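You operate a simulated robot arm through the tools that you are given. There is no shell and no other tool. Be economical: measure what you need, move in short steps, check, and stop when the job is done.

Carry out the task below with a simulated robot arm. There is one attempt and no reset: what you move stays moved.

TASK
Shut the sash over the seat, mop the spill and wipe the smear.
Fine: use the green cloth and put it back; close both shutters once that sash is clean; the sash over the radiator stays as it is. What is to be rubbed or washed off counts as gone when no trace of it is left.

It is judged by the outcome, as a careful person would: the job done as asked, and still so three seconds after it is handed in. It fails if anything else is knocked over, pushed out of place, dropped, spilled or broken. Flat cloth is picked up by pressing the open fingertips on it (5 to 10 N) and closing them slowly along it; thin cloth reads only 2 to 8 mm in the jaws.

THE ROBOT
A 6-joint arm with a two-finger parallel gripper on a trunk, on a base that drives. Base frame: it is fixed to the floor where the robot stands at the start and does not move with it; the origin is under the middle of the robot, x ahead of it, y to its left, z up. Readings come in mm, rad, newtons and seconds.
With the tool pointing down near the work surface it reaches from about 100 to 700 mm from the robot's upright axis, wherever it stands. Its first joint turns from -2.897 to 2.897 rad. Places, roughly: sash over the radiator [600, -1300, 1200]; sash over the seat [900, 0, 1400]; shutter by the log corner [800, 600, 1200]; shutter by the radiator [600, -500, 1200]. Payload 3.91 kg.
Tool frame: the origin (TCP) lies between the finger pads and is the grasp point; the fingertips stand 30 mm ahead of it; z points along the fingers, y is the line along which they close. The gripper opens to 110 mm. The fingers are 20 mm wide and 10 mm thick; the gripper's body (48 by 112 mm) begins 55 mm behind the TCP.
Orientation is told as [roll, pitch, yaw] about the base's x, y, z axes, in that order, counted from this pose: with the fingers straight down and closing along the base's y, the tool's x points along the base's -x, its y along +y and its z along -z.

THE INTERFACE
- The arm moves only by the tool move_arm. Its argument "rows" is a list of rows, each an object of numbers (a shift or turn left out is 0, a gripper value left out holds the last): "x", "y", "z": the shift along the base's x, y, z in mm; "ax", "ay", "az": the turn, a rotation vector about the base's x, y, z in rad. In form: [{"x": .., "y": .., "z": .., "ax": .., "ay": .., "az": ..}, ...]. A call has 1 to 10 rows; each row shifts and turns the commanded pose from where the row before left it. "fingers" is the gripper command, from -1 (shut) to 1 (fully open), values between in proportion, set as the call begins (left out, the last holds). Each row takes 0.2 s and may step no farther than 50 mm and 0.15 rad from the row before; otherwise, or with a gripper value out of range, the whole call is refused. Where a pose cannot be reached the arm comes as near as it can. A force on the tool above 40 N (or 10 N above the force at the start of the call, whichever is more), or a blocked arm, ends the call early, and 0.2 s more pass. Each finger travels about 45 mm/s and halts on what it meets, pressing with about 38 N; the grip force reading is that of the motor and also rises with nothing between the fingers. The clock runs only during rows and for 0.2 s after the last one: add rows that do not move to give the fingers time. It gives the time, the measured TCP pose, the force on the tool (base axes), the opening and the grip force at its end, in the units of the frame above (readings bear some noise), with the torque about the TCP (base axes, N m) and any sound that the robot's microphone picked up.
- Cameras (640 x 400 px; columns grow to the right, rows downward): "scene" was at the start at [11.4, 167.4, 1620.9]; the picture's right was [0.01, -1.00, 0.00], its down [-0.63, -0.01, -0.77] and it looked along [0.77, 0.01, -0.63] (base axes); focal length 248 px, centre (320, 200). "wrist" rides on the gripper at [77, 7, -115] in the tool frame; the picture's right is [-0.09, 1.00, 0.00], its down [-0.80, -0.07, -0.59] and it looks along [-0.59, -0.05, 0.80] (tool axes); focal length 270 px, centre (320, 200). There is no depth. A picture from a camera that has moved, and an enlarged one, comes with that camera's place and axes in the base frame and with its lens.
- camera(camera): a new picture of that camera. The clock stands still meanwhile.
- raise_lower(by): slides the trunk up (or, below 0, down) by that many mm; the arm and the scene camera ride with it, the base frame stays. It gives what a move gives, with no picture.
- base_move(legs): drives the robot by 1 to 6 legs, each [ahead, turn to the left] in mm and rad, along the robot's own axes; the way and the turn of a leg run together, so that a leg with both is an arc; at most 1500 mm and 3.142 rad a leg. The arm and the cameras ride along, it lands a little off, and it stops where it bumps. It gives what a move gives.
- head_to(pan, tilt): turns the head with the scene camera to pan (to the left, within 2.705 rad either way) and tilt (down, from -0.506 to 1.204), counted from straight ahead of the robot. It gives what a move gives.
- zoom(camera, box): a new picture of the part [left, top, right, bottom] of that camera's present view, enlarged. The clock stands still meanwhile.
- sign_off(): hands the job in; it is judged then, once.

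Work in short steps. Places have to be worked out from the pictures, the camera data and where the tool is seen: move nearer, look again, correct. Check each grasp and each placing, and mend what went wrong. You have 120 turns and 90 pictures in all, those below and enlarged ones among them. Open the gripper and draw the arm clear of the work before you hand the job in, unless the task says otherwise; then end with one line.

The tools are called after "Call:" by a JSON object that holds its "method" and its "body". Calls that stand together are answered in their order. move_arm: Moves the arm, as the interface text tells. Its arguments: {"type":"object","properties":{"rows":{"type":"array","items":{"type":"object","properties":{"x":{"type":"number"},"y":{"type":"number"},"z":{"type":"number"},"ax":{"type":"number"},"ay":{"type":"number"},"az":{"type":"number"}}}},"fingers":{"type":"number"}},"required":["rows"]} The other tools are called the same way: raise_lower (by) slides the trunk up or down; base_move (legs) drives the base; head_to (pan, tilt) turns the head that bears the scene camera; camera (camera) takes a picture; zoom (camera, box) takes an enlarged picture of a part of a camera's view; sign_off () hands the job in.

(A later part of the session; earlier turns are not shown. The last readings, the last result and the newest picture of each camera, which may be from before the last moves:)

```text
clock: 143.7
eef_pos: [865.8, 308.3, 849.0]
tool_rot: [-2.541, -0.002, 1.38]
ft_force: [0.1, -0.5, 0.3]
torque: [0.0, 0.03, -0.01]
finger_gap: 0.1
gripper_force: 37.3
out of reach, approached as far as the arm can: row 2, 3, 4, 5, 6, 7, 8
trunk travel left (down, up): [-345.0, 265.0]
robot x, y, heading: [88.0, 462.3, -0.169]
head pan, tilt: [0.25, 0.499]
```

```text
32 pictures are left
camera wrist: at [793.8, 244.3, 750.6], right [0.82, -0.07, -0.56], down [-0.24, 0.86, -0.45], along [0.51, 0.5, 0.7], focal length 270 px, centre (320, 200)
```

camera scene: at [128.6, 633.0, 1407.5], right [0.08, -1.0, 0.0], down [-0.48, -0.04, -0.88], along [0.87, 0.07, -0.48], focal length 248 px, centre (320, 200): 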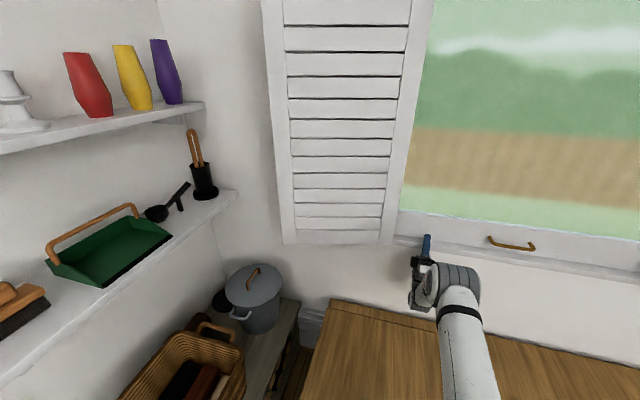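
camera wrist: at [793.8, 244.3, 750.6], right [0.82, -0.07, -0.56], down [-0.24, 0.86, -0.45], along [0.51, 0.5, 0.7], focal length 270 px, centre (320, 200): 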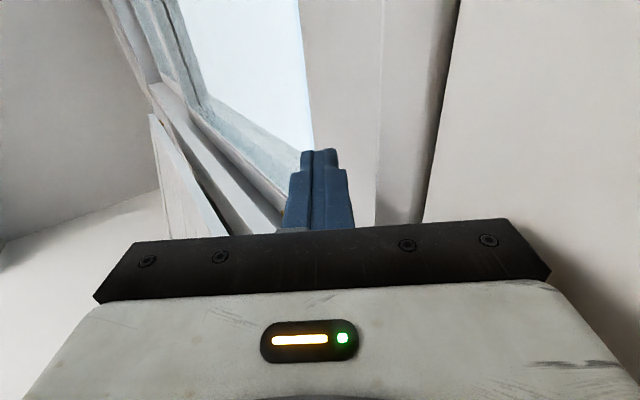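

I retreat out of the recess while lowering the elevation, then lower the trunk more (keeping the tool above the seat) for a flatter forearm.

Call:
{"method": "move_arm", "body": {"rows": [{"ax": 0.0257, "ay": 0.147, "x": -30, "y": 5}, {"ax": 0.0257, "ay": 0.147, "x": -40, "y": 7}, {"ax": 0.0257, "ay": 0.147, "x": -40, "y": 7}, {"ax": 0.0257, "ay": 0.147, "x": -40, "y": 7}, {"x": -30, "y": 25}, {}]}}

Call:
{"method": "raise_lower", "body": {"by": -230}}

Call:
{"method": "move_arm", "body": {"rows": [{"z": 30}, {"z": 30}, {"z": 30}, {"z": 30}, {}]}}

```text
clock: 145.1
eef_pos: [682.4, 355.9, 847.2]
tool_rot: [-1.945, 0.006, 1.381]
ft_force: [0.3, 0.1, -1.1]
torque: [0.0, 0.01, 0.02]
finger_gap: 0.0
gripper_force: 38.2
trunk travel left (down, up): [-345.0, 265.0]
robot x, y, heading: [87.0, 462.3, -0.172]
head pan, tilt: [0.25, 0.499]
```

```text
clock: 147.5
eef_pos: [682.5, 354.6, 617.0]
tool_rot: [-1.945, 0.005, 1.382]
ft_force: [0.6, 0.7, 1.2]
torque: [0.0, 0.0, 0.0]
finger_gap: 0.0
gripper_force: 37.6
trunk travel left (down, up): [-115.0, 495.0]
robot x, y, heading: [87.9, 461.3, -0.17]
head pan, tilt: [0.25, 0.499]
```

```text
clock: 148.7
eef_pos: [683.5, 354.9, 737.9]
tool_rot: [-1.945, 0.004, 1.382]
ft_force: [0.0, 0.7, -0.4]
torque: [-0.04, 0.02, 0.02]
finger_gap: 0.0
gripper_force: 37.6
trunk travel left (down, up): [-115.0, 495.0]
robot x, y, heading: [90.1, 467.0, -0.164]
head pan, tilt: [0.25, 0.499]
```

I tilt up toward ~47° and travel left below the shutter's bottom edge.

Call:
{"method": "move_arm", "body": {"rows": [{"x": 7.6, "y": 43}, {"x": 7.6, "y": 43, "ax": -0.0257, "ay": -0.147}, {"x": 7.6, "y": 43, "ax": -0.0257, "ay": -0.147}, {"x": 7.6, "y": 43, "ax": -0.0257, "ay": -0.147}, {"x": 7.6, "y": 43}, {"x": 7.6, "y": 43, "z": 10}, {"x": 7.6, "y": 43, "z": 10}, {"x": 7.6, "y": 43, "z": 10}, {"x": 7.6, "y": 43, "z": 10}]}}

Call:
{"method": "camera", "body": {"camera": "scene"}}

Call:
{"method": "camera", "body": {"camera": "wrist"}}

```text
clock: 150.7
eef_pos: [795.7, 747.7, 814.4]
tool_rot: [-2.393, -0.001, 1.382]
ft_force: [0.6, 0.0, 1.3]
torque: [0.0, 0.01, 0.03]
finger_gap: 0.0
gripper_force: 37.7
out of reach, approached as far as the arm can: row 3, 4
trunk travel left (down, up): [-115.0, 495.0]
robot x, y, heading: [87.5, 465.7, -0.176]
head pan, tilt: [0.25, 0.499]
```

```text
31 pictures are left
camera scene: at [128.1, 632.8, 1177.6], right [0.08, -1.0, 0.0], down [-0.48, -0.04, -0.88], along [0.88, 0.07, -0.48], focal length 248 px, centre (320, 200)
```

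scene: 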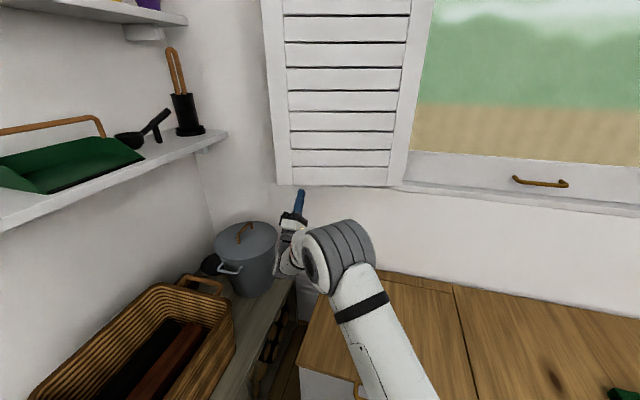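

```text
30 pictures are left
camera wrist: at [709.6, 686.5, 727.1], right [0.73, -0.05, -0.68], down [-0.3, 0.87, -0.39], along [0.61, 0.48, 0.63], focal length 270 px, centre (320, 200)
```

wrist: 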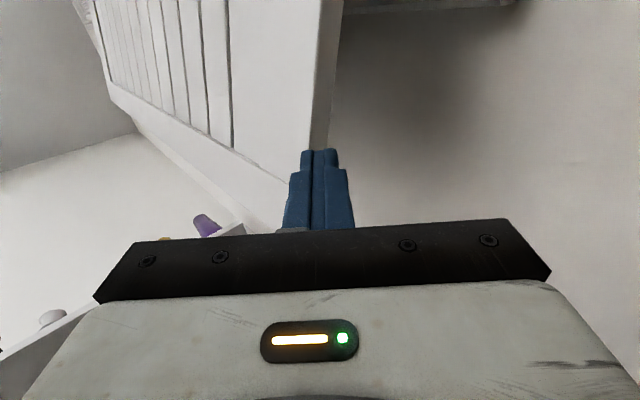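

The tip is just below the panel's bottom edge near its free side. I dip 18 mm, pass behind the panel toward the wall by ~58 mm, then rise ~40 mm.

Call:
{"method": "move_arm", "body": {"rows": [{"z": -18}, {"x": 19, "y": -3.3}, {"x": 19, "y": -3.3}, {"x": 19, "y": -3.3}, {"z": 10}, {"z": 10}, {"z": 10}, {"z": 10}, {}]}}

Call:
{"method": "camera", "body": {"camera": "wrist"}}

```text
clock: 152.7
eef_pos: [850.0, 735.6, 835.9]
tool_rot: [-2.394, -0.002, 1.381]
ft_force: [-0.3, -0.2, 0.3]
torque: [0.02, 0.01, -0.03]
finger_gap: 0.3
gripper_force: 37.8
trunk travel left (down, up): [-115.0, 495.0]
robot x, y, heading: [91.2, 465.7, -0.167]
head pan, tilt: [0.25, 0.499]
```

```text
29 pictures are left
camera wrist: at [765.0, 675.5, 749.0], right [0.73, -0.05, -0.68], down [-0.3, 0.87, -0.39], along [0.61, 0.48, 0.63], focal length 270 px, centre (320, 200)
```

wrist: 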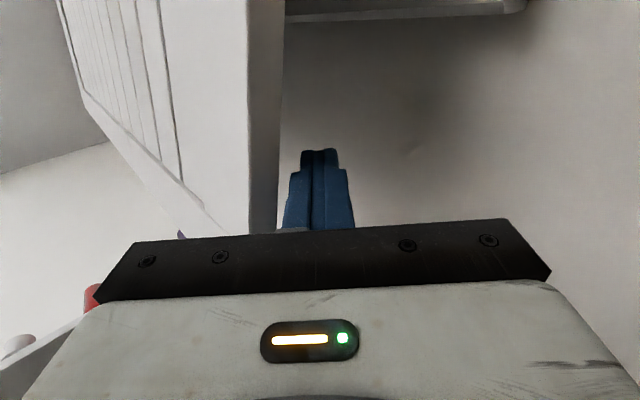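

The peg is behind the panel. I raise 10 mm more and pull along the hinge arc (~100 mm).

Call:
{"method": "move_arm", "body": {"rows": [{"z": 10}, {"x": -19.9, "y": 0.8}, {"x": -19.9, "y": -0.5}, {"x": -19.8, "y": -1.8}, {"x": -19.6, "y": -3.2}, {"x": -19.4, "y": -4.5}, {}]}}

Call:
{"method": "camera", "body": {"camera": "scene"}}

```text
clock: 154.3
eef_pos: [752.0, 728.4, 847.6]
tool_rot: [-2.392, -0.002, 1.38]
ft_force: [0.3, 0.1, -0.3]
torque: [0.01, -0.01, 0.01]
finger_gap: 0.0
gripper_force: 37.6
trunk travel left (down, up): [-115.0, 495.0]
robot x, y, heading: [85.3, 463.5, -0.17]
head pan, tilt: [0.25, 0.499]
```

```text
28 pictures are left
camera scene: at [128.0, 633.2, 1177.5], right [0.08, -1.0, 0.0], down [-0.48, -0.04, -0.88], along [0.88, 0.07, -0.48], focal length 248 px, centre (320, 200)
```

scene: 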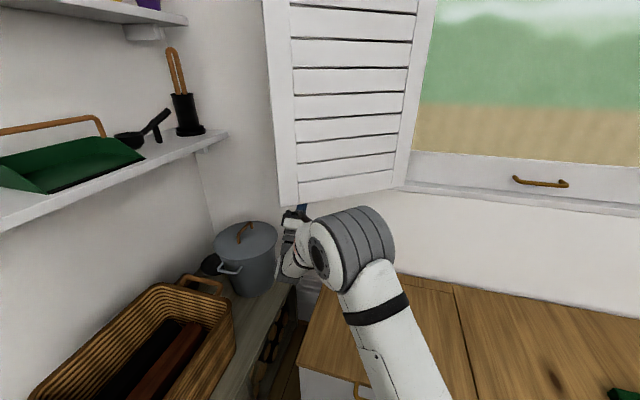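

The shutter is following. I continue the arc to ~50° while lowering the tool elevation to stay within reach.

Call:
{"method": "move_arm", "body": {"rows": [{"x": -19.2, "y": -5.8}, {"x": -18.7, "y": -7.1, "ax": 0.017, "ay": 0.1, "z": 3}, {"x": -18.2, "y": -8.3, "ax": 0.017, "ay": 0.1, "z": 3}, {"x": -17.6, "y": -9.5, "ax": 0.017, "ay": 0.1, "z": 3}, {"x": -16.9, "y": -10.8, "ax": 0.017, "ay": 0.1, "z": 3}, {"x": -16.1, "y": -11.8}, {"x": -15.2, "y": -12.9}, {}]}}

Call:
{"method": "camera", "body": {"camera": "scene"}}

```text
clock: 155.1
eef_pos: [704.5, 708.9, 843.7]
tool_rot: [-2.194, 0.013, 1.381]
ft_force: [3.6, -2.5, -15.4]
torque: [-0.03, -0.46, 0.35]
finger_gap: 0.3
gripper_force: 37.8
trunk travel left (down, up): [-115.0, 495.0]
robot x, y, heading: [86.3, 462.6, -0.17]
head pan, tilt: [0.25, 0.499]
stopped in row 3: the force on the tool passed its limit (the readings are from after the stop); the commanded pose is now the measured one
```

```text
27 pictures are left
camera scene: at [129.7, 633.4, 1177.3], right [0.08, -1.0, 0.0], down [-0.48, -0.04, -0.88], along [0.87, 0.07, -0.48], focal length 248 px, centre (320, 200)
```

scene: 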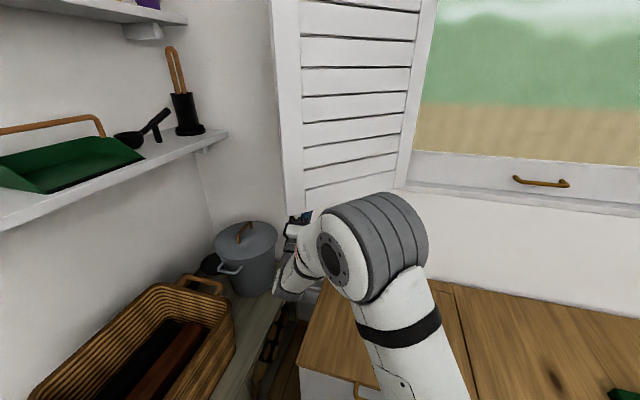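

The tall side of the gripper body touched the panel's bottom edge (15 N, stopped). I drop 10 mm and roll the tool 90° about its own axis (camera to below) so the body is flat under the panel.

Call:
{"method": "move_arm", "body": {"rows": [{"z": -10}, {"ax": 0.118, "ay": -0.021, "az": 0.087}, {"ax": 0.118, "ay": -0.021, "az": 0.087}, {"ax": 0.118, "ay": -0.021, "az": 0.087}, {"ax": 0.118, "ay": -0.021, "az": 0.087}, {"ax": 0.118, "ay": -0.021, "az": 0.087}, {"ax": 0.118, "ay": -0.021, "az": 0.087}, {"ax": 0.118, "ay": -0.021, "az": 0.087}, {"ax": 0.118, "ay": -0.021, "az": 0.087}, {"ax": 0.118, "ay": -0.021, "az": 0.087}]}}

Call:
{"method": "move_arm", "body": {"rows": [{"ax": 0.118, "ay": -0.021, "az": 0.087}, {"z": 8}, {}]}}

Call:
{"method": "camera", "body": {"camera": "wrist"}}

```text
clock: 157.3
eef_pos: [701.9, 708.8, 837.4]
tool_rot: [-2.811, -0.906, 2.548]
ft_force: [-0.1, 0.1, 0.1]
torque: [0.01, 0.0, 0.02]
finger_gap: 0.0
gripper_force: 37.8
trunk travel left (down, up): [-115.0, 495.0]
robot x, y, heading: [89.9, 463.3, -0.17]
head pan, tilt: [0.25, 0.499]
```

```text
clock: 158.1
eef_pos: [701.6, 708.6, 844.3]
tool_rot: [-2.999, -0.941, 2.786]
ft_force: [0.3, -0.6, -0.1]
torque: [0.04, 0.05, 0.02]
finger_gap: 0.2
gripper_force: 37.5
trunk travel left (down, up): [-115.0, 495.0]
robot x, y, heading: [85.7, 466.7, -0.166]
head pan, tilt: [0.25, 0.499]
```

```text
26 pictures are left
camera wrist: at [655.6, 717.7, 715.7], right [0.19, 0.98, -0.01], down [-0.93, 0.18, 0.31], along [0.3, -0.05, 0.95], focal length 270 px, centre (320, 200)
```

wrist: 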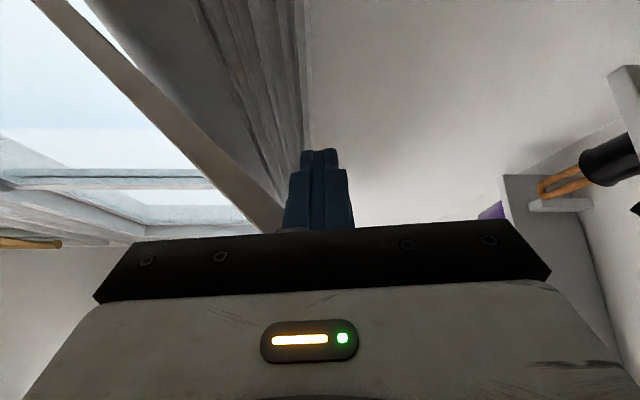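

The panel is at ~40° and the peg sits behind it. I use the base to pull straight back 85 mm (keeping the arm's posture), then continue sideways with the arm.

Call:
{"method": "base_move", "body": {"legs": [[-85, 0]]}}

Call:
{"method": "move_arm", "body": {"rows": [{"x": -2.6, "y": -14.8}, {"x": -2.6, "y": -14.8}, {"x": -3, "y": -14.8}, {"x": -3, "y": -14.8}, {"x": -3, "y": -14.8}, {}]}}

Call:
{"method": "camera", "body": {"camera": "scene"}}

Call:
{"method": "camera", "body": {"camera": "wrist"}}

```text
clock: 159.2
eef_pos: [617.2, 723.1, 844.9]
tool_rot: [-2.998, -0.94, 2.785]
ft_force: [0.3, -0.2, -0.9]
torque: [0.04, 0.04, -0.02]
finger_gap: 0.0
gripper_force: 37.3
trunk travel left (down, up): [-115.0, 495.0]
robot x, y, heading: [2.9, 476.7, -0.166]
head pan, tilt: [0.25, 0.499]
```

```text
clock: 160.6
eef_pos: [601.6, 648.3, 845.2]
tool_rot: [-2.997, -0.941, 2.783]
ft_force: [0.6, -0.4, 0.5]
torque: [0.0, 0.02, -0.01]
finger_gap: 0.1
gripper_force: 37.8
trunk travel left (down, up): [-115.0, 495.0]
robot x, y, heading: [4.4, 478.1, -0.173]
head pan, tilt: [0.25, 0.499]
```

```text
25 pictures are left
camera scene: at [42.7, 647.7, 1177.5], right [0.08, -1.0, 0.0], down [-0.48, -0.04, -0.88], along [0.88, 0.07, -0.48], focal length 248 px, centre (320, 200)
```

scene: 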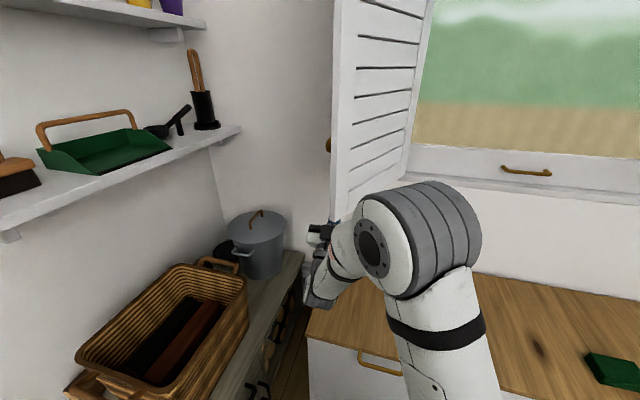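

```text
24 pictures are left
camera wrist: at [555.1, 656.6, 716.3], right [0.19, 0.98, -0.01], down [-0.93, 0.18, 0.31], along [0.3, -0.05, 0.95], focal length 270 px, centre (320, 200)
```

wrist: 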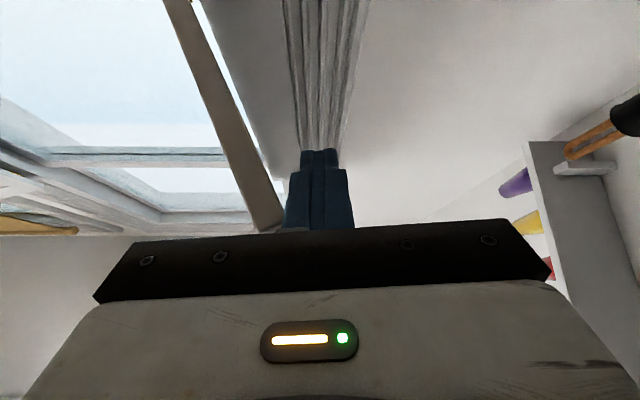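

The shutter is at ~65°. To keep reach for the sideways push I shift the base back 120 mm in total while moving the arm forward equally.

Call:
{"method": "move_arm", "body": {"rows": [{"x": 30, "y": -5.2}, {"x": 30, "y": -5.2}, {}]}}

Call:
{"method": "base_move", "body": {"legs": [[-60, 0]]}}

Call:
{"method": "move_arm", "body": {"rows": [{"x": 30, "y": -5.2}, {"x": 30, "y": -5.2}, {}]}}

Call:
{"method": "base_move", "body": {"legs": [[-60, 0]]}}

Call:
{"method": "move_arm", "body": {"rows": [{"x": -3.4, "y": -19.7}, {"x": -3.4, "y": -19.7}, {"x": -3.4, "y": -19.7}, {"x": -3.4, "y": -19.7}, {"x": -3.4, "y": -19.7}, {"x": -3.4, "y": -19.7}, {"x": -3.4, "y": -19.7}, {"x": -3.4, "y": -19.7}, {}]}}

Call:
{"method": "camera", "body": {"camera": "scene"}}

```text
clock: 161.4
eef_pos: [663.3, 637.7, 845.9]
tool_rot: [-2.997, -0.942, 2.783]
ft_force: [-0.1, 0.1, 0.0]
torque: [0.02, -0.01, 0.0]
finger_gap: 0.0
gripper_force: 37.5
trunk travel left (down, up): [-115.0, 495.0]
robot x, y, heading: [8.5, 477.8, -0.17]
head pan, tilt: [0.25, 0.499]
```

```text
clock: 162.4
eef_pos: [603.8, 648.2, 844.7]
tool_rot: [-2.997, -0.94, 2.783]
ft_force: [-0.2, 0.1, -0.2]
torque: [0.0, 0.01, 0.02]
finger_gap: 0.0
gripper_force: 37.5
trunk travel left (down, up): [-115.0, 495.0]
robot x, y, heading: [-58.8, 482.6, -0.17]
head pan, tilt: [0.25, 0.499]
```

```text
clock: 163.2
eef_pos: [662.6, 636.1, 847.0]
tool_rot: [-2.995, -0.944, 2.784]
ft_force: [0.6, -1.3, -4.1]
torque: [-0.01, -0.31, 0.1]
finger_gap: 0.0
gripper_force: 37.8
trunk travel left (down, up): [-115.0, 495.0]
robot x, y, heading: [-55.4, 487.4, -0.164]
head pan, tilt: [0.25, 0.499]
```

```text
clock: 164.2
eef_pos: [600.2, 648.9, 847.1]
tool_rot: [-2.999, -0.939, 2.785]
ft_force: [0.1, -0.1, -0.6]
torque: [0.0, 0.0, 0.04]
finger_gap: 0.1
gripper_force: 37.4
trunk travel left (down, up): [-115.0, 495.0]
robot x, y, heading: [-119.7, 499.5, -0.168]
head pan, tilt: [0.25, 0.499]
```

```text
clock: 164.8
eef_pos: [594.0, 618.9, 846.8]
tool_rot: [-2.99, -0.94, 2.788]
ft_force: [0.5, -1.1, 0.7]
torque: [-0.02, -0.01, -0.04]
finger_gap: 0.0
gripper_force: 38.0
trunk travel left (down, up): [-115.0, 495.0]
robot x, y, heading: [-119.6, 498.8, -0.166]
head pan, tilt: [0.25, 0.499]
stopped in row 3: the force on the tool passed its limit (the readings are from after the stop); the commanded pose is now the measured one
```

```text
23 pictures are left
camera scene: at [-77.7, 668.2, 1177.6], right [0.08, -1.0, 0.0], down [-0.48, -0.04, -0.88], along [0.87, 0.07, -0.48], focal length 248 px, centre (320, 200)
```

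scene: 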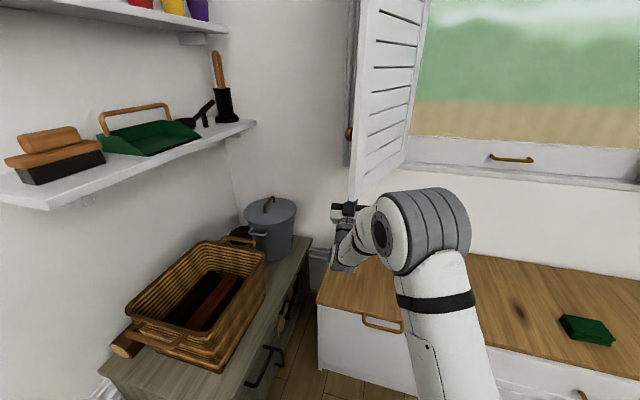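

A brief force peak, now zero; probably the body brushing the panel's underside or an impact. I lower 5 mm and push more slowly.

Call:
{"method": "move_arm", "body": {"rows": [{"z": -5}, {"x": -1.7, "y": -9.8}, {"x": -1.7, "y": -9.8}, {"x": -1.7, "y": -9.8}, {"x": -1.7, "y": -9.8}, {"x": -1.7, "y": -9.8}, {"x": -1.7, "y": -9.8}, {"x": -1.7, "y": -9.8}, {"x": -1.7, "y": -9.8}, {"x": -1.7, "y": -9.8}]}}

Call:
{"method": "move_arm", "body": {"rows": [{"x": -1.7, "y": -9.8}, {"x": -1.7, "y": -9.8}, {"x": -1.7, "y": -9.8}, {"x": -1.7, "y": -9.8}, {"x": -1.7, "y": -9.8}, {"x": -1.7, "y": -9.8}, {"x": -1.7, "y": -9.8}, {"x": -1.7, "y": -9.8}, {"x": -1.7, "y": -9.8}]}}

Call:
{"method": "camera", "body": {"camera": "scene"}}

```text
clock: 167.0
eef_pos: [579.8, 530.8, 840.5]
tool_rot: [-2.989, -0.939, 2.792]
ft_force: [0.0, 0.4, 0.3]
torque: [0.0, -0.01, 0.0]
finger_gap: 0.0
gripper_force: 37.5
trunk travel left (down, up): [-115.0, 495.0]
robot x, y, heading: [-118.7, 496.9, -0.171]
head pan, tilt: [0.25, 0.499]
```

```text
clock: 169.0
eef_pos: [562.9, 442.8, 842.4]
tool_rot: [-2.989, -0.939, 2.79]
ft_force: [0.0, -0.1, 0.1]
torque: [-0.01, 0.03, -0.01]
finger_gap: 0.0
gripper_force: 38.0
trunk travel left (down, up): [-115.0, 495.0]
robot x, y, heading: [-114.2, 500.7, -0.168]
head pan, tilt: [0.25, 0.499]
```

```text
22 pictures are left
camera scene: at [-78.1, 668.4, 1177.5], right [0.08, -1.0, 0.0], down [-0.48, -0.04, -0.88], along [0.88, 0.07, -0.48], focal length 248 px, centre (320, 200)
```

scene: 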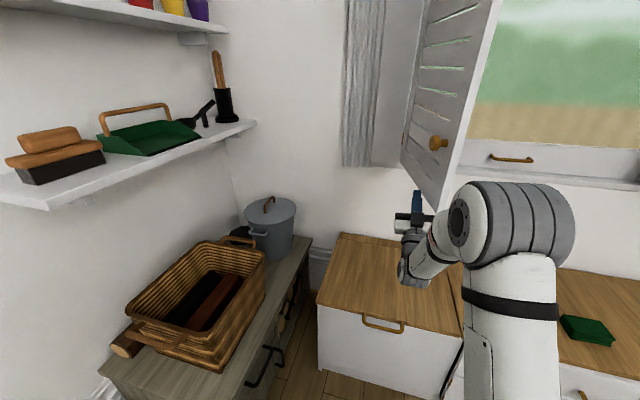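

The shutter has passed 90° (~105°). I continue along the closing arc, now curving toward the window.

Call:
{"method": "move_arm", "body": {"rows": [{"x": 0.4, "y": -15}, {"x": 1.3, "y": -15}, {"x": 2.2, "y": -14.8}, {"x": 3, "y": -14.6}, {"x": 3.9, "y": -14.5}, {"x": 4.7, "y": -14.2}, {"x": 5.5, "y": -13.9}, {"x": 6.4, "y": -13.6}, {"x": 7.1, "y": -13.2}, {"x": 7.8, "y": -12.8}]}}

Call:
{"method": "move_arm", "body": {"rows": [{"x": 8.5, "y": -12.3}, {"x": 9.2, "y": -11.8}, {"x": 9.8, "y": -11.3}, {"x": 10.4, "y": -10.8}, {}]}}

Call:
{"method": "camera", "body": {"camera": "scene"}}

```text
clock: 171.2
eef_pos: [605.4, 300.5, 841.3]
tool_rot: [-2.99, -0.939, 2.79]
ft_force: [0.6, -0.6, 0.4]
torque: [-0.04, -0.01, 0.01]
finger_gap: 0.0
gripper_force: 37.9
trunk travel left (down, up): [-115.0, 495.0]
robot x, y, heading: [-119.1, 499.6, -0.167]
head pan, tilt: [0.25, 0.499]
```

```text
clock: 172.4
eef_pos: [643.6, 254.0, 841.4]
tool_rot: [-2.99, -0.938, 2.791]
ft_force: [-0.8, 0.0, 0.3]
torque: [-0.04, 0.0, 0.0]
finger_gap: 0.2
gripper_force: 37.4
trunk travel left (down, up): [-115.0, 495.0]
robot x, y, heading: [-118.0, 497.3, -0.166]
head pan, tilt: [0.25, 0.499]
```

```text
21 pictures are left
camera scene: at [-78.1, 668.2, 1177.5], right [0.08, -1.0, 0.0], down [-0.48, -0.04, -0.88], along [0.88, 0.07, -0.48], focal length 248 px, centre (320, 200)
```

scene: 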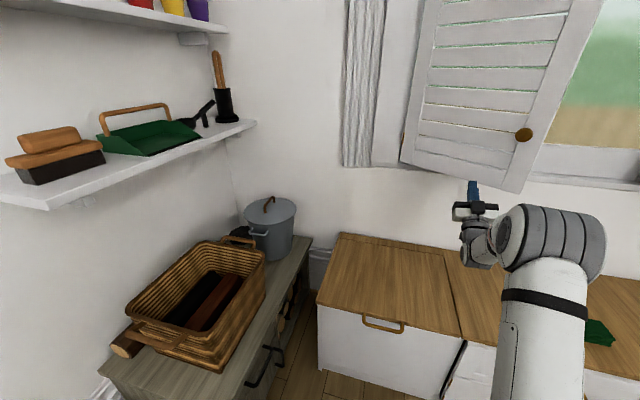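

The shutter is at ~150° and near the window. I drive ahead 105 mm, pushing it nearly closed with the peg, then finish with small arm steps.

Call:
{"method": "base_move", "body": {"legs": [[105, 0]]}}

Call:
{"method": "move_arm", "body": {"rows": [{"x": 5, "y": -0.9}, {"x": 5, "y": -0.9}, {"x": 5, "y": -0.9}, {"x": 5, "y": -0.9}, {"x": 5, "y": -0.9}, {}]}}

Call:
{"method": "camera", "body": {"camera": "scene"}}

```text
clock: 173.6
eef_pos: [748.7, 235.9, 841.2]
tool_rot: [-2.99, -0.938, 2.79]
ft_force: [0.3, 0.8, -0.1]
torque: [0.0, -0.01, -0.01]
finger_gap: 0.0
gripper_force: 37.7
trunk travel left (down, up): [-115.0, 495.0]
robot x, y, heading: [-7.2, 482.8, -0.165]
head pan, tilt: [0.25, 0.499]
```

```text
clock: 174.9
eef_pos: [774.3, 230.7, 841.1]
tool_rot: [-2.991, -0.939, 2.789]
ft_force: [-0.3, 0.3, 0.8]
torque: [-0.01, 0.01, 0.0]
finger_gap: 0.0
gripper_force: 37.5
trunk travel left (down, up): [-115.0, 495.0]
robot x, y, heading: [-16.3, 482.5, -0.17]
head pan, tilt: [0.25, 0.499]
```

```text
20 pictures are left
camera scene: at [27.6, 650.3, 1177.5], right [0.08, -1.0, 0.0], down [-0.48, -0.04, -0.88], along [0.88, 0.07, -0.48], focal length 248 px, centre (320, 200)
```

scene: 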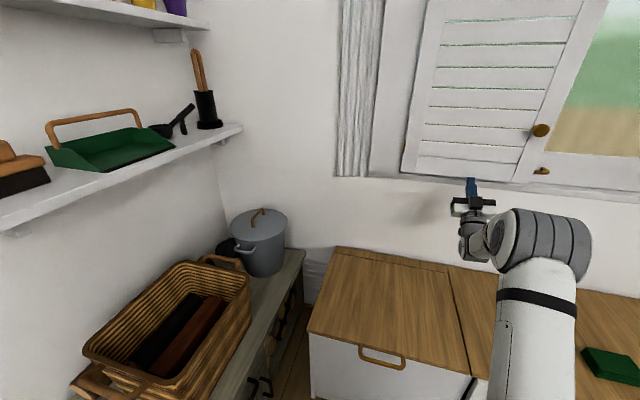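

Nearly closed. I raise the peg 20 mm for a firmer contact and push gently until I feel the stop.

Call:
{"method": "move_arm", "body": {"rows": [{"x": -10, "y": 1.7}, {"z": 20}, {"x": 5, "y": -0.9}, {"x": 5, "y": -0.9}, {"x": 5, "y": -0.9}, {"x": 5, "y": -0.9}, {"x": 5, "y": -0.9}, {"x": 4, "y": -0.7}, {"x": 4, "y": -0.7}]}}

Call:
{"method": "camera", "body": {"camera": "wrist"}}

```text
clock: 176.7
eef_pos: [786.4, 229.6, 861.5]
tool_rot: [-2.991, -0.937, 2.79]
ft_force: [-25.7, 6.6, -2.5]
torque: [0.1, -0.21, 0.14]
finger_gap: 0.0
gripper_force: 38.5
trunk travel left (down, up): [-115.0, 495.0]
robot x, y, heading: [-10.9, 482.5, -0.174]
head pan, tilt: [0.25, 0.499]
stopped in row 8: the force on the tool passed its limit (the readings are from after the stop); the commanded pose is now the measured one
```

```text
19 pictures are left
camera wrist: at [739.2, 236.2, 732.1], right [0.18, 0.98, -0.02], down [-0.94, 0.17, 0.3], along [0.3, -0.04, 0.95], focal length 270 px, centre (320, 200)
```

wrist: 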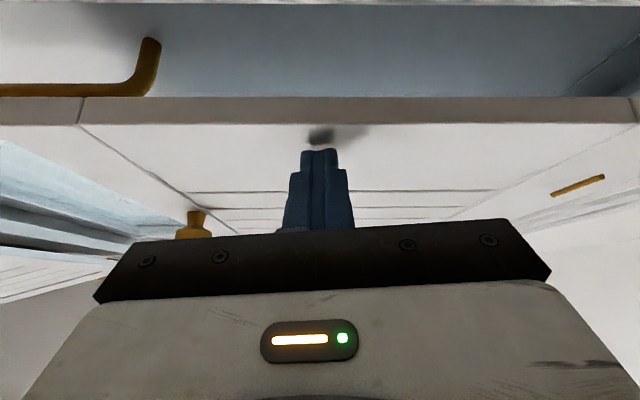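

The left shutter is shut firmly (26 N against its stop). I retract the arm, then relocate to the mirrored position (t≈-103) for the right shutter.

Call:
{"method": "move_arm", "body": {"rows": [{"x": -20, "y": 3.5}, {"x": -40, "y": 7}, {"x": -40, "y": 7}, {"x": -40, "y": 7}, {}]}}

Call:
{"method": "base_move", "body": {"legs": [[-90, 0], [0, -1.571], [570, 0]]}}

Call:
{"method": "camera", "body": {"camera": "scene"}}

```text
clock: 177.9
eef_pos: [647.8, 250.9, 864.5]
tool_rot: [-2.989, -0.939, 2.789]
ft_force: [0.5, 0.9, 1.1]
torque: [-0.01, -0.01, 0.02]
finger_gap: 0.0
gripper_force: 37.7
trunk travel left (down, up): [-115.0, 495.0]
robot x, y, heading: [-12.0, 481.6, -0.172]
head pan, tilt: [0.25, 0.499]
```

```text
clock: 185.7
eef_pos: [-443.0, -724.3, 863.3]
tool_rot: [-2.989, -0.94, 1.211]
ft_force: [-0.9, 0.2, -0.4]
torque: [-0.02, 0.04, 0.0]
finger_gap: 0.1
gripper_force: 38.1
trunk travel left (down, up): [-115.0, 495.0]
robot x, y, heading: [-175.2, -67.1, -1.759]
head pan, tilt: [0.25, 0.499]
```

```text
18 pictures are left
camera scene: at [-6.0, -114.7, 1177.5], right [-1.0, -0.06, 0.0], down [-0.03, 0.48, -0.88], along [0.05, -0.88, -0.48], focal length 248 px, centre (320, 200)
```

scene: 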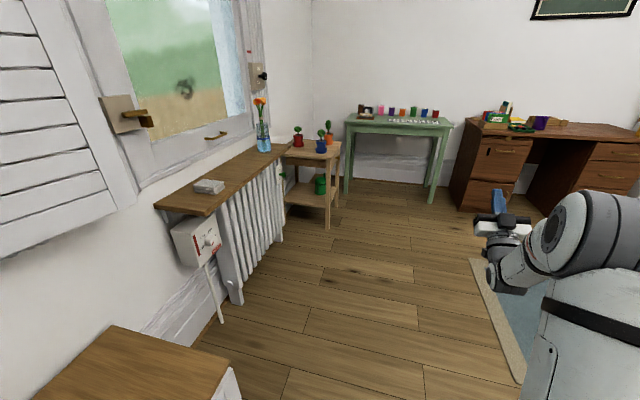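

No obstruction this time. I turn left to face the window, drive ahead, and look at the right shutter.

Call:
{"method": "base_move", "body": {"legs": [[0, 1.587], [140, 0]]}}

Call:
{"method": "head_to", "body": {"pan": -0.35, "tilt": 0.35}}

Call:
{"method": "camera", "body": {"camera": "scene"}}

```text
clock: 190.3
eef_pos: [493.3, -308.0, 863.3]
tool_rot: [-2.992, -0.94, 2.829]
ft_force: [0.0, -0.5, 0.2]
torque: [-0.01, -0.03, -0.02]
finger_gap: 0.0
gripper_force: 37.6
trunk travel left (down, up): [-115.0, 495.0]
robot x, y, heading: [-182.8, -125.9, -0.163]
head pan, tilt: [0.25, 0.499]
stopped in leg 2: the robot was blocked; the commanded pose is now the measured one
```

```text
clock: 191.3
eef_pos: [492.7, -308.7, 862.4]
tool_rot: [-2.991, -0.942, 2.83]
ft_force: [0.1, 0.3, -1.1]
torque: [0.01, 0.0, 0.0]
finger_gap: 0.0
gripper_force: 37.7
trunk travel left (down, up): [-115.0, 495.0]
robot x, y, heading: [-180.1, -125.9, -0.164]
head pan, tilt: [-0.351, 0.351]
```

```text
17 pictures are left
camera scene: at [-151.1, -10.7, 1191.2], right [-0.49, -0.87, 0.0], down [-0.3, 0.17, -0.94], along [0.82, -0.46, -0.34], focal length 248 px, centre (320, 200)
```

scene: 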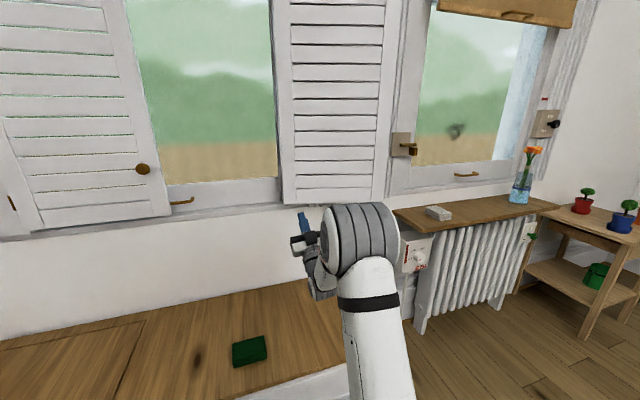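

The forward leg was blocked at n≈-155, well short of the seat. I look down at the floor in front of the base.

Call:
{"method": "head_to", "body": {"pan": -0.1, "tilt": 1.2}}

Call:
{"method": "camera", "body": {"camera": "scene"}}

```text
clock: 192.4
eef_pos: [493.1, -308.9, 863.2]
tool_rot: [-2.99, -0.941, 2.828]
ft_force: [-0.1, -1.0, -0.2]
torque: [0.01, 0.0, 0.04]
finger_gap: 0.2
gripper_force: 37.8
trunk travel left (down, up): [-115.0, 495.0]
robot x, y, heading: [-177.4, -126.3, -0.159]
head pan, tilt: [-0.099, 1.201]
```

```text
16 pictures are left
camera scene: at [-178.3, 20.4, 1123.9], right [-0.26, -0.97, 0.0], down [-0.9, 0.24, -0.36], along [0.35, -0.09, -0.93], focal length 248 px, centre (320, 200)
```

scene: 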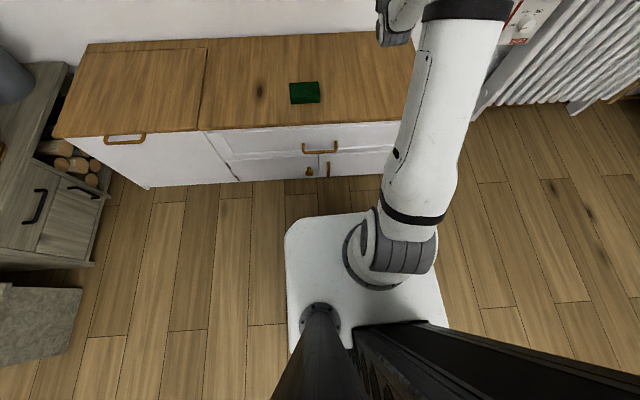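

The floor ahead is clear and the seat looks as before. I simply retry driving ahead 150 mm.

Call:
{"method": "base_move", "body": {"legs": [[150, 0]]}}

Call:
{"method": "head_to", "body": {"pan": -0.35, "tilt": 0.45}}

Call:
{"method": "camera", "body": {"camera": "scene"}}

```text
clock: 193.8
eef_pos: [643.0, -329.8, 863.1]
tool_rot: [-2.993, -0.94, 2.83]
ft_force: [0.4, 0.4, 0.3]
torque: [0.03, 0.0, 0.01]
finger_gap: 0.1
gripper_force: 38.1
trunk travel left (down, up): [-115.0, 495.0]
robot x, y, heading: [-30.0, -151.8, -0.153]
head pan, tilt: [-0.099, 1.201]
```

```text
clock: 194.9
eef_pos: [642.9, -330.7, 862.0]
tool_rot: [-2.991, -0.941, 2.831]
ft_force: [0.2, -0.6, 0.0]
torque: [-0.02, 0.0, 0.02]
finger_gap: 0.0
gripper_force: 37.8
trunk travel left (down, up): [-115.0, 495.0]
robot x, y, heading: [-32.3, -149.2, -0.159]
head pan, tilt: [-0.351, 0.45]
```

```text
15 pictures are left
camera scene: at [-3.1, -34.0, 1181.9], right [-0.49, -0.87, 0.0], down [-0.38, 0.21, -0.9], along [0.79, -0.44, -0.44], focal length 248 px, centre (320, 200)
```

scene: 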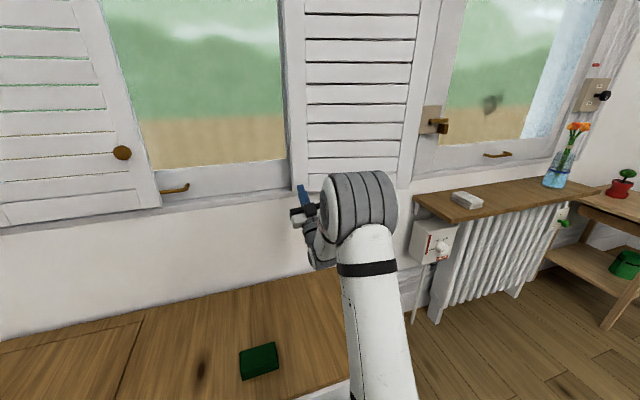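

Right shutter: hinge ≈(t -209, n 762), free edge ≈ t -570; shelf over the radiator begins at t≈-712, z≈733, clear of the path. I drop the tool below the panel bottom, go right to t≈-488, steepening the tool.

Call:
{"method": "move_arm", "body": {"rows": [{"z": -25, "x": -20, "y": 3.5}, {"z": -25, "x": -20, "y": 3.5}, {"z": -18}, {"x": -6.7, "y": -38.6}, {"x": -6.7, "y": -38.6}, {"x": -6.7, "y": -38.6, "ax": -0.0257, "ay": -0.147}, {"x": -6.7, "y": -38.6, "ax": -0.009, "ay": -0.05}, {"x": -6.7, "y": -38.6}, {"x": -6.7, "y": -38.6}, {"x": -6.7, "y": -38.6}]}}

Call:
{"method": "camera", "body": {"camera": "wrist"}}

```text
clock: 197.1
eef_pos: [560.2, -595.1, 793.3]
tool_rot: [-3.026, -0.741, 2.858]
ft_force: [0.1, 1.2, 0.2]
torque: [0.01, 0.01, 0.0]
finger_gap: 0.0
gripper_force: 37.8
trunk travel left (down, up): [-115.0, 495.0]
robot x, y, heading: [-30.6, -151.1, -0.154]
head pan, tilt: [-0.351, 0.45]
```

```text
14 pictures are left
camera wrist: at [538.3, -593.7, 658.2], right [0.14, 0.99, -0.02], down [-0.98, 0.14, 0.11], along [0.11, 0.01, 0.99], focal length 270 px, centre (320, 200)
```

wrist: 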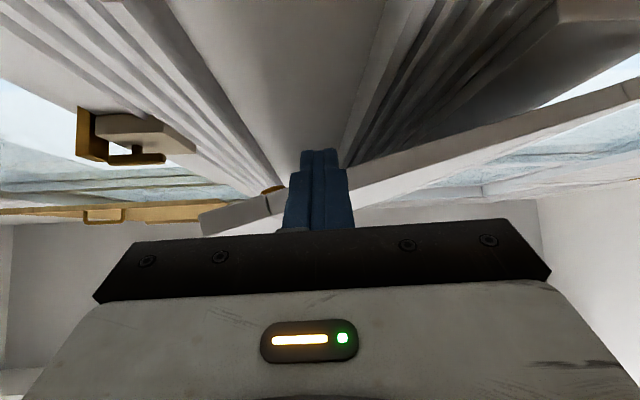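

The panel's bottom edge passes n≈656 above the tip, free end at t≈-569. I advance 40 mm behind it and rise 46 mm.

Call:
{"method": "move_arm", "body": {"rows": [{"x": 19.7, "y": -3.4}, {"x": 19.7, "y": -3.4}, {"z": 12}, {"z": 12}, {"z": 12}, {"z": 10}, {}]}}

Call:
{"method": "camera", "body": {"camera": "wrist"}}

```text
clock: 198.7
eef_pos: [595.0, -600.2, 840.5]
tool_rot: [-3.028, -0.741, 2.858]
ft_force: [-0.4, -0.2, 0.2]
torque: [0.0, 0.03, 0.0]
finger_gap: 0.1
gripper_force: 37.4
trunk travel left (down, up): [-115.0, 495.0]
robot x, y, heading: [-30.4, -148.3, -0.156]
head pan, tilt: [-0.351, 0.45]
```

```text
13 pictures are left
camera wrist: at [573.7, -599.5, 705.5], right [0.14, 0.99, -0.02], down [-0.98, 0.14, 0.11], along [0.11, 0.01, 0.99], focal length 270 px, centre (320, 200)
```

wrist: 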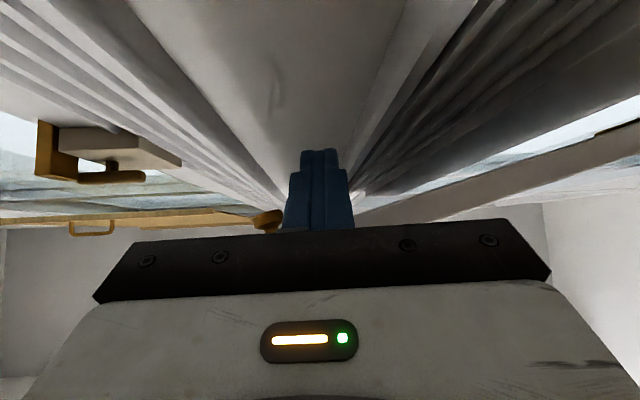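

The peg is behind the panel. I pull back 150 mm with the base, move the arm 90 mm left, then pull back another 60 mm.

Call:
{"method": "base_move", "body": {"legs": [[-150, 0]]}}

Call:
{"method": "move_arm", "body": {"rows": [{"x": 1.7, "y": 9.8}, {"x": 1.7, "y": 9.8}, {"x": 1.7, "y": 9.8}, {"x": 1.7, "y": 9.8}, {"x": 1.7, "y": 9.8}, {"x": 1.7, "y": 9.8}, {"x": 1.7, "y": 9.8}, {"x": 1.7, "y": 9.8}, {"x": 1.7, "y": 9.8}]}}

Call:
{"method": "base_move", "body": {"legs": [[-60, 0]]}}

Call:
{"method": "camera", "body": {"camera": "scene"}}

```text
clock: 200.1
eef_pos: [451.0, -575.5, 840.1]
tool_rot: [-3.028, -0.746, 2.861]
ft_force: [0.8, -0.4, -0.6]
torque: [-0.03, 0.01, -0.01]
finger_gap: 0.1
gripper_force: 37.6
trunk travel left (down, up): [-115.0, 495.0]
robot x, y, heading: [-178.2, -127.2, -0.157]
head pan, tilt: [-0.351, 0.45]
```

```text
clock: 202.1
eef_pos: [465.0, -487.2, 841.5]
tool_rot: [-3.027, -0.742, 2.861]
ft_force: [0.0, 0.8, 0.6]
torque: [0.01, 0.0, 0.03]
finger_gap: 0.0
gripper_force: 37.8
trunk travel left (down, up): [-115.0, 495.0]
robot x, y, heading: [-176.4, -130.3, -0.155]
head pan, tilt: [-0.351, 0.45]
```

```text
clock: 203.0
eef_pos: [404.9, -477.3, 841.0]
tool_rot: [-3.026, -0.742, 2.859]
ft_force: [0.1, -0.6, -0.6]
torque: [0.04, 0.03, -0.01]
finger_gap: 0.3
gripper_force: 37.8
trunk travel left (down, up): [-115.0, 495.0]
robot x, y, heading: [-240.9, -119.0, -0.155]
head pan, tilt: [-0.351, 0.45]
```

```text
12 pictures are left
camera scene: at [-208.5, -1.5, 1182.0], right [-0.49, -0.87, 0.0], down [-0.38, 0.21, -0.9], along [0.79, -0.44, -0.44], focal length 248 px, centre (320, 200)
```

scene: 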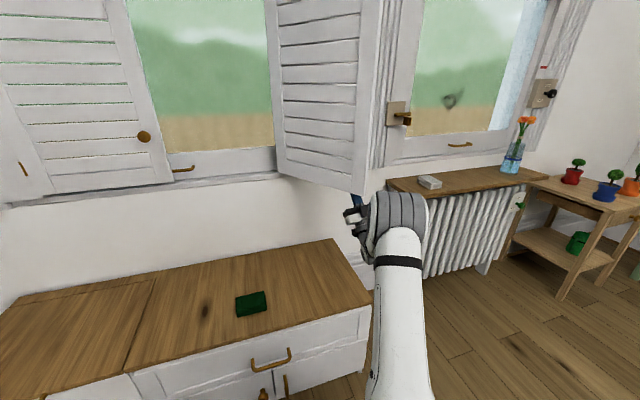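

The right shutter follows (~50°). I now push left along the wall direction past 90°.

Call:
{"method": "move_arm", "body": {"rows": [{"x": 2.2, "y": 12.8}, {"x": 2.2, "y": 12.8}, {"x": 2.2, "y": 12.8}, {"x": 2.2, "y": 12.8}, {"x": 2.2, "y": 12.8}, {"x": 2.2, "y": 12.8}, {"x": 2.2, "y": 12.8}, {"x": 2.2, "y": 12.8}, {"x": 2.2, "y": 12.8}, {"x": 2.2, "y": 12.8}]}}

Call:
{"method": "move_arm", "body": {"rows": [{"x": 2.2, "y": 12.8}, {"x": 2.2, "y": 12.8}, {"x": 2.2, "y": 12.8}, {"x": 2.2, "y": 12.8}, {"x": 2.2, "y": 12.8}, {"x": 2.2, "y": 12.8}, {"x": 2.2, "y": 12.8}, {"x": 2.2, "y": 12.8}, {"x": 2.2, "y": 12.8}, {}]}}

Call:
{"method": "camera", "body": {"camera": "scene"}}

```text
clock: 205.2
eef_pos: [426.9, -349.8, 840.2]
tool_rot: [-3.026, -0.743, 2.86]
ft_force: [0.3, -1.0, 0.5]
torque: [0.03, 0.01, -0.03]
finger_gap: 0.0
gripper_force: 37.9
trunk travel left (down, up): [-115.0, 495.0]
robot x, y, heading: [-234.1, -121.3, -0.155]
head pan, tilt: [-0.351, 0.45]
```

```text
clock: 207.4
eef_pos: [447.5, -234.3, 842.0]
tool_rot: [-3.028, -0.74, 2.862]
ft_force: [-0.5, 0.7, -1.0]
torque: [-0.01, 0.03, -0.02]
finger_gap: 0.1
gripper_force: 37.8
trunk travel left (down, up): [-115.0, 495.0]
robot x, y, heading: [-238.7, -113.8, -0.157]
head pan, tilt: [-0.351, 0.45]
```

```text
11 pictures are left
camera scene: at [-208.6, -1.4, 1182.0], right [-0.49, -0.87, 0.0], down [-0.38, 0.21, -0.9], along [0.79, -0.44, -0.44], focal length 248 px, centre (320, 200)
```

scene: 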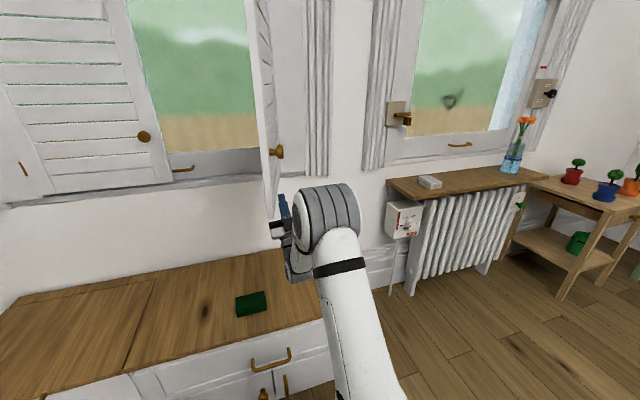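

Just past 90°. I continue along the closing arc.

Call:
{"method": "move_arm", "body": {"rows": [{"x": 6, "y": 13.8}, {"x": 6.8, "y": 13.3}, {"x": 7.5, "y": 13}, {"x": 8.3, "y": 12.5}, {"x": 9, "y": 12}, {"x": 9.6, "y": 11.5}, {"x": 10.3, "y": 10.9}, {"x": 10.9, "y": 10.3}, {"x": 11.5, "y": 9.7}, {"x": 12, "y": 9}]}}

Call:
{"method": "move_arm", "body": {"rows": [{"x": 12.5, "y": 8.3}, {"x": 13, "y": 7.5}, {}]}}

Call:
{"method": "base_move", "body": {"legs": [[100, 0]]}}

Call:
{"method": "camera", "body": {"camera": "scene"}}

```text
clock: 209.6
eef_pos: [537.3, -116.0, 841.9]
tool_rot: [-3.025, -0.744, 2.86]
ft_force: [-0.1, -0.8, -0.5]
torque: [-0.04, -0.03, -0.02]
finger_gap: 0.2
gripper_force: 37.5
trunk travel left (down, up): [-115.0, 495.0]
robot x, y, heading: [-236.0, -117.3, -0.162]
head pan, tilt: [-0.351, 0.45]
```

```text
clock: 210.4
eef_pos: [564.0, -101.7, 841.7]
tool_rot: [-3.026, -0.742, 2.861]
ft_force: [-0.1, -0.5, 0.0]
torque: [0.0, -0.02, 0.04]
finger_gap: 0.2
gripper_force: 37.8
trunk travel left (down, up): [-115.0, 495.0]
robot x, y, heading: [-235.9, -122.7, -0.156]
head pan, tilt: [-0.351, 0.45]
```

```text
clock: 211.6
eef_pos: [664.6, -120.8, 840.6]
tool_rot: [-3.028, -0.741, 2.857]
ft_force: [0.3, 0.4, -0.1]
torque: [0.01, -0.02, -0.01]
finger_gap: 0.0
gripper_force: 37.5
trunk travel left (down, up): [-115.0, 495.0]
robot x, y, heading: [-139.7, -133.0, -0.156]
head pan, tilt: [-0.351, 0.45]
```

```text
10 pictures are left
camera scene: at [-108.7, -17.2, 1182.0], right [-0.49, -0.87, 0.0], down [-0.38, 0.21, -0.9], along [0.79, -0.44, -0.44], focal length 248 px, centre (320, 200)
```

scene: 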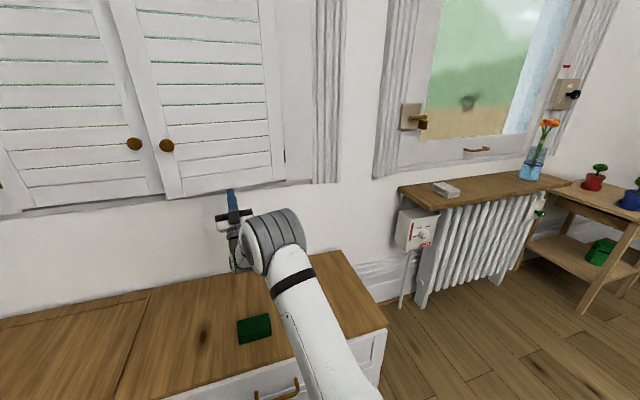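

Almost closed. I drive ahead 30 mm, raise the peg 18 mm and push in small steps until the stop is felt.

Call:
{"method": "base_move", "body": {"legs": [[30, 0]]}}

Call:
{"method": "move_arm", "body": {"rows": [{"z": 18}, {"x": 5, "y": -0.9}, {"x": 5, "y": -0.9}, {"x": 5, "y": -0.9}, {"x": 5, "y": -0.9}, {"x": 5, "y": -0.9}, {"x": 5, "y": -0.9}, {"x": 4, "y": -0.7}, {"x": 4, "y": -0.7}, {}]}}

Call:
{"method": "camera", "body": {"camera": "wrist"}}

```text
clock: 212.4
eef_pos: [694.7, -125.5, 841.5]
tool_rot: [-3.026, -0.742, 2.859]
ft_force: [0.2, -0.7, -0.5]
torque: [0.03, 0.04, 0.03]
finger_gap: 0.1
gripper_force: 38.3
trunk travel left (down, up): [-115.0, 495.0]
robot x, y, heading: [-106.6, -139.1, -0.158]
head pan, tilt: [-0.351, 0.45]
```

```text
clock: 214.0
eef_pos: [718.1, -129.7, 859.1]
tool_rot: [-3.027, -0.738, 2.858]
ft_force: [-23.1, 1.0, -1.7]
torque: [-0.15, -0.26, -0.01]
finger_gap: 0.0
gripper_force: 37.7
trunk travel left (down, up): [-115.0, 495.0]
robot x, y, heading: [-107.9, -139.5, -0.154]
head pan, tilt: [-0.351, 0.45]
stopped in row 7: the force on the tool passed its limit (the readings are from after the stop); the commanded pose is now the measured one
```

```text
9 pictures are left
camera wrist: at [697.9, -129.1, 723.7], right [0.14, 0.99, -0.02], down [-0.98, 0.14, 0.11], along [0.11, 0.01, 0.99], focal length 270 px, centre (320, 200)
```

wrist: 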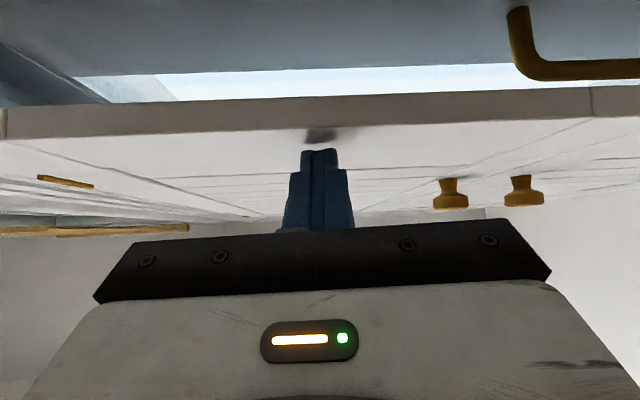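

Both shutters are in line at their stops. I retract the arm, back away, open the gripper and take an overall look.

Call:
{"method": "move_arm", "body": {"rows": [{"x": -20, "y": 3.5}, {"x": -40, "y": 7}, {"x": -40, "y": 7}, {"x": -30, "y": 5}, {}], "fingers": -1}}

Call:
{"method": "base_move", "body": {"legs": [[-250, 0]]}}

Call:
{"method": "move_arm", "body": {"rows": [{}, {}, {}, {}, {}, {}], "fingers": 1}}

Call:
{"method": "raise_lower", "body": {"by": 300}}

Call:
{"method": "head_to", "body": {"pan": 0.15, "tilt": 0.5}}

Call:
{"method": "camera", "body": {"camera": "scene"}}

```text
clock: 215.2
eef_pos: [590.2, -108.4, 855.6]
tool_rot: [-3.028, -0.741, 2.856]
ft_force: [0.2, 0.3, 0.3]
torque: [-0.01, -0.01, 0.06]
finger_gap: 0.2
gripper_force: 37.2
trunk travel left (down, up): [-115.0, 495.0]
robot x, y, heading: [-106.8, -135.7, -0.16]
head pan, tilt: [-0.351, 0.45]
```

```text
clock: 217.0
eef_pos: [341.8, -70.0, 856.9]
tool_rot: [-3.026, -0.742, 2.852]
ft_force: [0.1, 0.0, -0.7]
torque: [-0.02, -0.01, 0.02]
finger_gap: 0.0
gripper_force: 37.7
trunk travel left (down, up): [-115.0, 495.0]
robot x, y, heading: [-355.4, -98.2, -0.165]
head pan, tilt: [-0.351, 0.45]
```

```text
clock: 218.4
eef_pos: [342.5, -69.6, 856.6]
tool_rot: [-3.027, -0.743, 2.851]
ft_force: [-0.7, -0.5, -0.4]
torque: [0.0, 0.03, 0.04]
finger_gap: 110.2
gripper_force: 0.1
trunk travel left (down, up): [-115.0, 495.0]
robot x, y, heading: [-357.4, -99.4, -0.157]
head pan, tilt: [-0.351, 0.45]
```

```text
clock: 221.4
eef_pos: [341.4, -70.8, 1156.0]
tool_rot: [-3.027, -0.74, 2.852]
ft_force: [-0.3, 0.3, -0.9]
torque: [0.04, -0.03, -0.02]
finger_gap: 110.0
gripper_force: 0.1
trunk travel left (down, up): [-415.0, 195.0]
robot x, y, heading: [-354.0, -97.6, -0.159]
head pan, tilt: [-0.351, 0.45]
```

```text
clock: 222.4
eef_pos: [341.1, -70.4, 1155.8]
tool_rot: [-3.027, -0.742, 2.853]
ft_force: [-0.2, -0.5, 0.5]
torque: [-0.02, -0.03, 0.0]
finger_gap: 110.2
gripper_force: 0.1
trunk travel left (down, up): [-415.0, 195.0]
robot x, y, heading: [-358.2, -100.3, -0.164]
head pan, tilt: [0.15, 0.499]
```

```text
8 pictures are left
camera scene: at [-316.5, 61.8, 1477.5], right [-0.01, -1.0, 0.0], down [-0.48, 0.01, -0.88], along [0.88, -0.01, -0.48], focal length 248 px, centre (320, 200)
```

scene: 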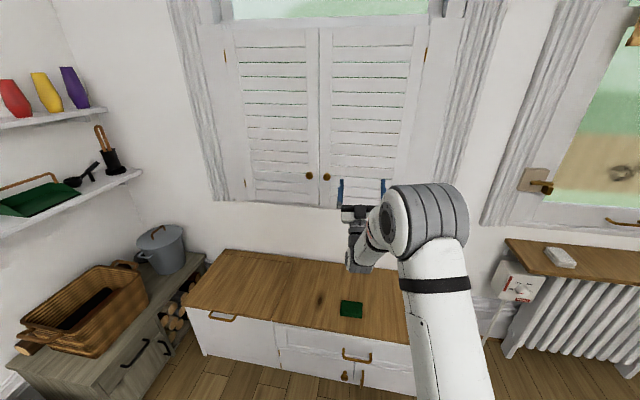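

Both shutters look closed, the cloth is in place, and the seat is dry. One last zoom to check the shutters and the seat.

Call:
{"method": "zoom", "body": {"camera": "scene", "box": [200, 10, 460, 210]}}

Call:
{"method": "zoom", "body": {"camera": "scene", "box": [180, 240, 420, 390]}}

```text
2.00 times, centred on (330, 110) of scene
camera zoom: at [-316.5, 61.8, 1477.5], right [-0.01, -1.0, 0.0], down [-0.48, 0.01, -0.88], along [0.88, -0.01, -0.48], focal length 496 px, centre (300, 380)
```

zoom: 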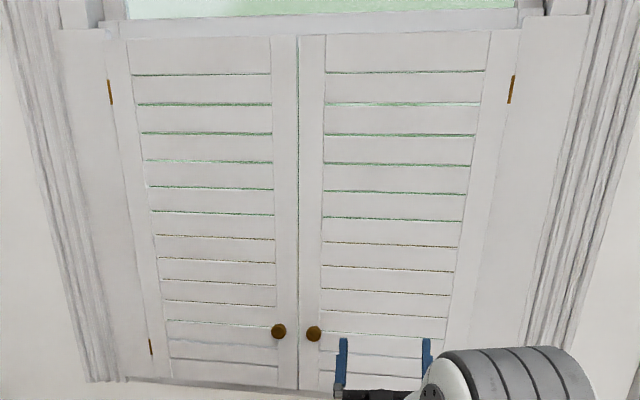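

```text
2.67 times, centred on (300, 315) of scene
camera zoom: at [-316.5, 61.8, 1477.5], right [-0.01, -1.0, 0.0], down [-0.48, 0.01, -0.88], along [0.88, -0.01, -0.48], focal length 661 px, centre (373, -107)
```

zoom: 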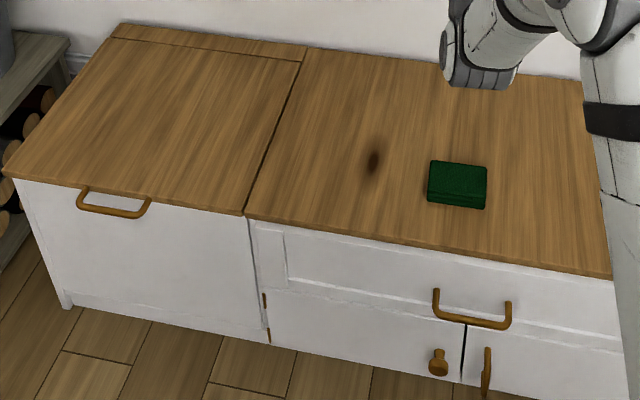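

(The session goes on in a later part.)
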